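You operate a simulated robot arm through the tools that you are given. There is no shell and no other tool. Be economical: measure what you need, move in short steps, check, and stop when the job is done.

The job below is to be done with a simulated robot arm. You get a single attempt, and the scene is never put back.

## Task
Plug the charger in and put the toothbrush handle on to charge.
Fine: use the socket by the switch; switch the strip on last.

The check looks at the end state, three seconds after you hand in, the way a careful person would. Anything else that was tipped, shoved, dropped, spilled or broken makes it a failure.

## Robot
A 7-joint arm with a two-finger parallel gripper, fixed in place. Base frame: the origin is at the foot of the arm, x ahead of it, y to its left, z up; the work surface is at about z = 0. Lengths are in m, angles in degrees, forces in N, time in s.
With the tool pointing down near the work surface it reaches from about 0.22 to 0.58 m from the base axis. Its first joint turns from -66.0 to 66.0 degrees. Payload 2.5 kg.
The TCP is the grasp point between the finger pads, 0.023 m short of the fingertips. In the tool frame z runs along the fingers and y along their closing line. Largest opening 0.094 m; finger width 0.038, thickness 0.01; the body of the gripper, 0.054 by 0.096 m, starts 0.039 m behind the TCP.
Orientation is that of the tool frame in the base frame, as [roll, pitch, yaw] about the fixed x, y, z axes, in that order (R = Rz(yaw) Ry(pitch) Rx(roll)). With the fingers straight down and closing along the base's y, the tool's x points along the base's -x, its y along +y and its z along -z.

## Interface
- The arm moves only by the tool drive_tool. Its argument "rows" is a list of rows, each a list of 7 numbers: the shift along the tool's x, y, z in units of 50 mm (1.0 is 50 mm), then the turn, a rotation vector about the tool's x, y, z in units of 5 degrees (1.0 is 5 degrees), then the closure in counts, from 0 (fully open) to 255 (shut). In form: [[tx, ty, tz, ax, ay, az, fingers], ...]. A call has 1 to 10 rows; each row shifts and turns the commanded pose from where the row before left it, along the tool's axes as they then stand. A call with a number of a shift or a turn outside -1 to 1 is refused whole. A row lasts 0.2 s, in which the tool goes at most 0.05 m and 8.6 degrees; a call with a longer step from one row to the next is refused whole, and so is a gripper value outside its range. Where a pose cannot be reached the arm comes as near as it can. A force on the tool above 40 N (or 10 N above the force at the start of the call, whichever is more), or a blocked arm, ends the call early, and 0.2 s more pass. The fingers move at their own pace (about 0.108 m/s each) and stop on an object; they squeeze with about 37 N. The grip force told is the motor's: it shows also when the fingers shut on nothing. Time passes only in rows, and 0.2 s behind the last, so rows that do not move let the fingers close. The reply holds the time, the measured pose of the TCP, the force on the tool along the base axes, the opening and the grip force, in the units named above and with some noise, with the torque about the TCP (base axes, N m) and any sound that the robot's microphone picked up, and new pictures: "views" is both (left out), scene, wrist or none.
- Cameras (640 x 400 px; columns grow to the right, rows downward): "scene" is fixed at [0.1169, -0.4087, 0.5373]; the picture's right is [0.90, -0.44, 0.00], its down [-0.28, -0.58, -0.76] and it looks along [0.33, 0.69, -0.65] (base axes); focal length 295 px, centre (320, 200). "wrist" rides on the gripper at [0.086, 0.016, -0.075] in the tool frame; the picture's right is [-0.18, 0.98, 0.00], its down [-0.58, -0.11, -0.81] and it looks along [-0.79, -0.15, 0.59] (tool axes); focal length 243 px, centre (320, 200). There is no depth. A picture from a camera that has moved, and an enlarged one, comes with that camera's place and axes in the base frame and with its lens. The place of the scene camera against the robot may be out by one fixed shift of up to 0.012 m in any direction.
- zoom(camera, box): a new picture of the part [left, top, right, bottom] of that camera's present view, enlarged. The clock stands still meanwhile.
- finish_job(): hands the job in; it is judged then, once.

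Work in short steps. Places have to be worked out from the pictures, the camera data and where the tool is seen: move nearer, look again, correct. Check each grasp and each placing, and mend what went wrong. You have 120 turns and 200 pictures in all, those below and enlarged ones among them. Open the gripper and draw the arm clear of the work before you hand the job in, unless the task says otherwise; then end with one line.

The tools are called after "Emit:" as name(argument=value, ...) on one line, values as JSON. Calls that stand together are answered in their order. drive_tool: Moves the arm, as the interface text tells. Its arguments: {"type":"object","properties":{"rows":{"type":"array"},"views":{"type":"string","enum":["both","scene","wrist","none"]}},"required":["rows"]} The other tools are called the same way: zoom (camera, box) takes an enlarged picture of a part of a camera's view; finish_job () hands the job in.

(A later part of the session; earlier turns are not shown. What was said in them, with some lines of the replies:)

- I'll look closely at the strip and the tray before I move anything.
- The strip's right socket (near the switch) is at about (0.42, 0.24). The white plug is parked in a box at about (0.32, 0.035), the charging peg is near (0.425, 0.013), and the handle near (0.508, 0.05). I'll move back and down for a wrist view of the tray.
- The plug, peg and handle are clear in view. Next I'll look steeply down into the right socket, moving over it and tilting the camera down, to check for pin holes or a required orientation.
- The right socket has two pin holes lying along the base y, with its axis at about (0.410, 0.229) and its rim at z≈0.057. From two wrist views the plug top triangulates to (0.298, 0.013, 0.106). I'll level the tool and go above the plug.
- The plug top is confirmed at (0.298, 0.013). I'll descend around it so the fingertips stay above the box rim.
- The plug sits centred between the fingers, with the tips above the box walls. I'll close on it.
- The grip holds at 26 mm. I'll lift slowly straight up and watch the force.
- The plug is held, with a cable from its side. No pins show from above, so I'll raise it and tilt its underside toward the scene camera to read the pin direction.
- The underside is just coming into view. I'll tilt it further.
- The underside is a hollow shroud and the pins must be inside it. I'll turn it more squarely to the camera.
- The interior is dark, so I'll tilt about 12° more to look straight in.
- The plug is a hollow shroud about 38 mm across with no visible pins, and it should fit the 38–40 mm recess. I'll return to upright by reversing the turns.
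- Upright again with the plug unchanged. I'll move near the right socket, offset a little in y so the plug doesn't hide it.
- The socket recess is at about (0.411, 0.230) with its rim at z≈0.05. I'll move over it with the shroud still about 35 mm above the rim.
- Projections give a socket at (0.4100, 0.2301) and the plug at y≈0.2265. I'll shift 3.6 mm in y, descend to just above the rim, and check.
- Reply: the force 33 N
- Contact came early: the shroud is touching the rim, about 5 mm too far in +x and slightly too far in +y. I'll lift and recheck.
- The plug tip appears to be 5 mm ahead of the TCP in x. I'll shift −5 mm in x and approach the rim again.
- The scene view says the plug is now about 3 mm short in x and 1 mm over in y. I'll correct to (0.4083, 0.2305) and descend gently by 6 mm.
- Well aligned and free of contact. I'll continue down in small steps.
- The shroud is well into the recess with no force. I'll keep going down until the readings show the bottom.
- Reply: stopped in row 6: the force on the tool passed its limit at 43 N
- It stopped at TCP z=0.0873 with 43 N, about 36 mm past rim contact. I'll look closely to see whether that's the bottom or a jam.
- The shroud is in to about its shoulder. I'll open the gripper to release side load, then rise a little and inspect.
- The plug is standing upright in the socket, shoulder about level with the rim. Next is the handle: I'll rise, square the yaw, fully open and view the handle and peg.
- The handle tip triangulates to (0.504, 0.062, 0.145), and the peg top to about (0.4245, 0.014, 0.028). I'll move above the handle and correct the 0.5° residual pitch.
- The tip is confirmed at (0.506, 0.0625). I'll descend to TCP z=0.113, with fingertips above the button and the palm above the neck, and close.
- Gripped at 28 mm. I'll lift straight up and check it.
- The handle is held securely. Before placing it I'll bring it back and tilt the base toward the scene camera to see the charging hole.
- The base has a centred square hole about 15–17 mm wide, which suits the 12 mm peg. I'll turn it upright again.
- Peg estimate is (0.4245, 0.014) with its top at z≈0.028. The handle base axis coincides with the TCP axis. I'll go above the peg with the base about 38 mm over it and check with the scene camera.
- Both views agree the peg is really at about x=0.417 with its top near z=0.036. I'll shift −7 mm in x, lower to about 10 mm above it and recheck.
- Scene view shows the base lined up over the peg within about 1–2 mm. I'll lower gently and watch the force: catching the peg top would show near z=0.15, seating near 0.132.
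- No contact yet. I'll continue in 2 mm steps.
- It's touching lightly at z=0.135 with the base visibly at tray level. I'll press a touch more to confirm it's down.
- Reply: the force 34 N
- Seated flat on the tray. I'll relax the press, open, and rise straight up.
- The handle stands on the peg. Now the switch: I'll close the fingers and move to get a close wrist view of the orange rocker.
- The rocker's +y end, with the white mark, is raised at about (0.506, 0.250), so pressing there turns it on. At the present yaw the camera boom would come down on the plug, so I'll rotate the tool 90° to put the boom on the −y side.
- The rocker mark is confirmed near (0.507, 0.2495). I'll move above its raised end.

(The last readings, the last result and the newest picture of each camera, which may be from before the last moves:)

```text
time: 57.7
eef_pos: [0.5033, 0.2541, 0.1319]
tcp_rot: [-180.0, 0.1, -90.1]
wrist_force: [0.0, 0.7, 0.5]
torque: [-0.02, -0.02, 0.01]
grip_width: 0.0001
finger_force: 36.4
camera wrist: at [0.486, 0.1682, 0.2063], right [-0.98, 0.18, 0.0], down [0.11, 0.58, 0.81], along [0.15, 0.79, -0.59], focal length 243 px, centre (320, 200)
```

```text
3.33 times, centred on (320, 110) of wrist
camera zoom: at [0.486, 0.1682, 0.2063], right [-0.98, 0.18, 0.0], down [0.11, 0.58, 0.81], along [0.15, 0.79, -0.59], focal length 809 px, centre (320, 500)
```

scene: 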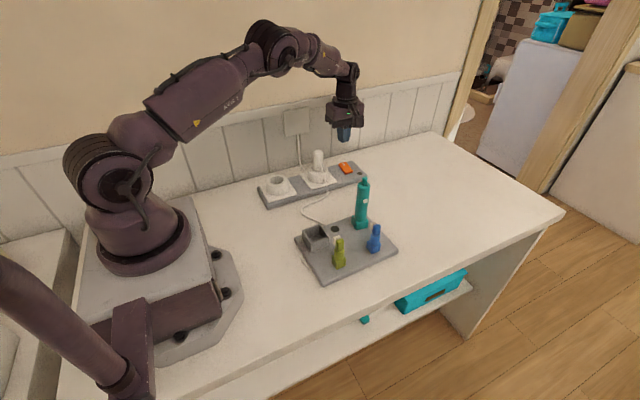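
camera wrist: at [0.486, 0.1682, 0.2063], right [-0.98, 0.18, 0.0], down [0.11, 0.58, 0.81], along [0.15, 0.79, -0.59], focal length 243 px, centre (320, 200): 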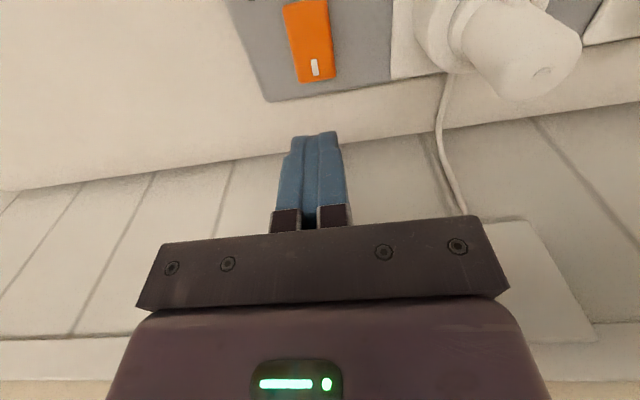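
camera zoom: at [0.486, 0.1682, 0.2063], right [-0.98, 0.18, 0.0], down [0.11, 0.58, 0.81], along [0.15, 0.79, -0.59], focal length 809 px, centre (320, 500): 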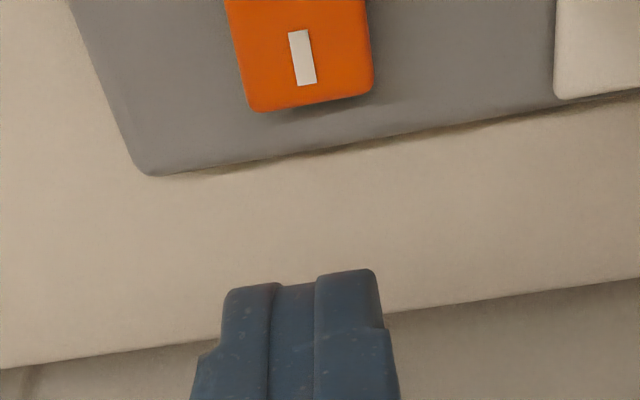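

The rocker end is at y≈0.258 and the mark at 0.248. I'll lower the closed fingertips to just above (0.5055, 0.252).

Emit:
drive_tool(rows=[[0.04, -0.04, 0.5, 0, 0, 0, 255], [0, 0, 0.5, 0, 0, 0, 255], [0, 0, 0.35, 0, 0, 0, 255], [0, 0, 0, 0, 0, 0, 255]], views="wrist")

Emit:
zoom(camera="scene", box=[325, 140, 375, 190])

```text
time: 58.7
eef_pos: [0.5063, 0.2524, 0.0625]
tcp_rot: [-180.0, 0.2, -90.1]
wrist_force: [0.4, -0.5, -0.4]
torque: [-0.03, 0.02, 0.01]
grip_width: 0.0
finger_force: 37.0
camera wrist: at [0.4897, 0.1663, 0.1377], right [-0.98, 0.18, 0.0], down [0.11, 0.58, 0.81], along [0.15, 0.79, -0.59], focal length 243 px, centre (320, 200)
```

wrist: 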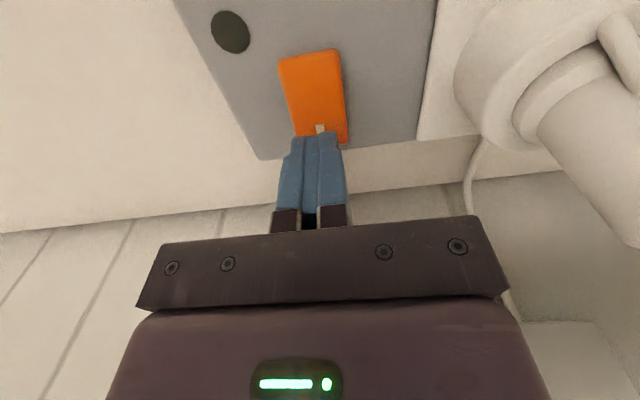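

```text
8.00 times, centred on (350, 165) of scene
camera zoom: at [0.1169, -0.4087, 0.5373], right [0.9, -0.44, 0.0], down [-0.28, -0.58, -0.76], along [0.33, 0.69, -0.65], focal length 2362 px, centre (80, 480)
```

zoom: 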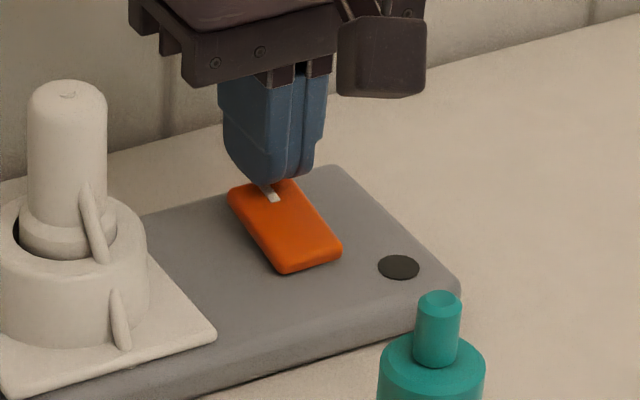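

The tips are just above the raised end. I'll press down in small steps, watching for force and a click.

Emit:
drive_tool(rows=[[0, 0, 0.06, 0, 0, 0, 255], [0, 0, 0.06, 0, 0, 0, 255], [0, 0, 0.04, 0, 0, 0, 255], [0, 0, 0.04, 0, 0, 0, 255]], views="none")

Emit:
zoom(camera="scene", box=[325, 140, 375, 190])

```text
time: 59.7
eef_pos: [0.5074, 0.254, 0.0552]
tcp_rot: [-179.8, 0.3, -90.1]
wrist_force: [-4.7, -1.7, 15.5]
torque: [-0.32, 0.15, -0.1]
grip_width: 0.0
finger_force: 37.2
```

```text
8.00 times, centred on (350, 165) of scene
camera zoom: at [0.1169, -0.4087, 0.5373], right [0.9, -0.44, 0.0], down [-0.28, -0.58, -0.76], along [0.33, 0.69, -0.65], focal length 2362 px, centre (80, 480)
```

zoom: 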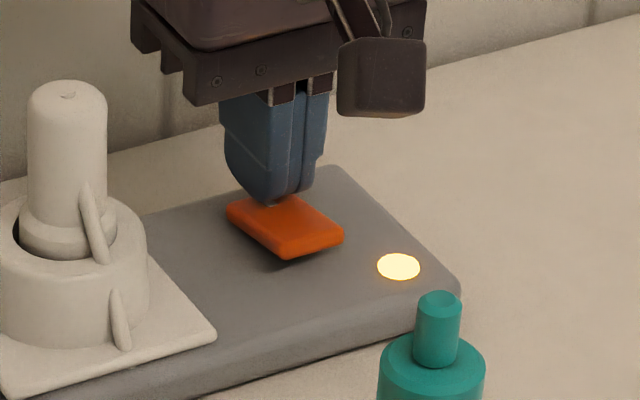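

The rocker flipped and the strip's lamp lit. I'll rise straight up and check the charger's lamp on the tray.

Emit:
drive_tool(rows=[[0, 0, -0.3, 0, 0, 0, 255], [0, 0, -0.9, 0, 0, 0, 255], [0, 0, -0.9, 0, 0, 0, 255], [0, 0, -0.9, 0, 0, 0, 255], [0, 0, 0, 0, 0, 0, 255]], views="scene")

Emit:
zoom(camera="scene", box=[255, 145, 405, 285])

```text
time: 60.9
eef_pos: [0.5068, 0.2522, 0.2044]
tcp_rot: [179.9, 0.2, -90.0]
wrist_force: [0.0, -0.2, 1.4]
torque: [0.01, 0.02, 0.01]
grip_width: 0.0
finger_force: 36.8
```

scene: 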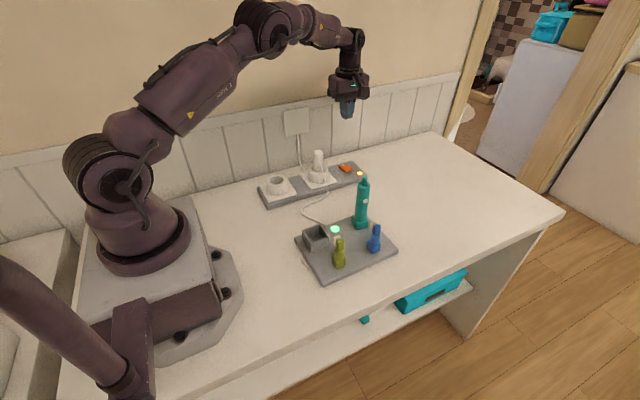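

```text
2.86 times, centred on (330, 215) of scene
camera zoom: at [0.1169, -0.4087, 0.5373], right [0.9, -0.44, 0.0], down [-0.28, -0.58, -0.76], along [0.33, 0.69, -0.65], focal length 844 px, centre (291, 157)
```

zoom: 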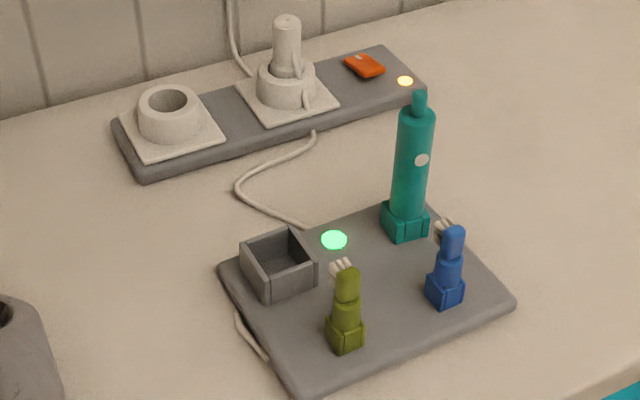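

Both lamps are lit: amber on the strip and green on the charging tray. I'll rise further away from the work and open the gripper.

Emit:
drive_tool(rows=[[0, 0, -0.8, 0, 0, 0, 0], [0.5, 0, -0.5, 0, 0, 0, 0], [0.5, 0, 0, 0, 0, 0, 0], [0, 0, 0, 0, 0, 0, 0]], views="scene")

```text
time: 61.9
eef_pos: [0.5062, 0.2014, 0.2697]
tcp_rot: [-180.0, 0.2, -90.1]
wrist_force: [0.2, 0.1, 0.9]
torque: [0.02, 0.01, -0.01]
grip_width: 0.094
finger_force: 0.0
```

scene: 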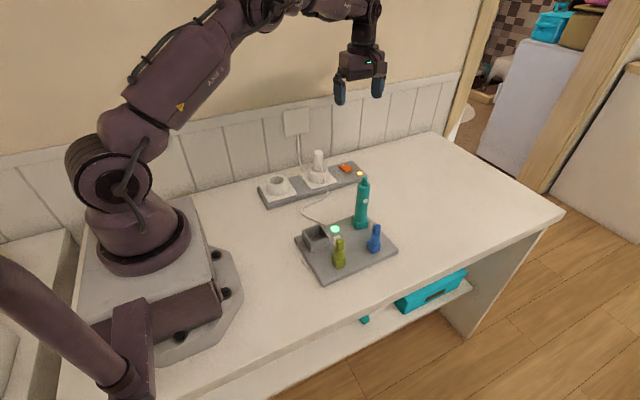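

The gripper is open and clear, both lamps are still lit, and nothing else has moved, so I'm handing in.

Emit:
finish_job()

```text
The job is handed in.
```

The charger is plugged into the socket by the switch, the toothbrush handle is standing on its charging peg, and the strip was switched on last; the strip's lamp and the charger's green lamp are both lit.
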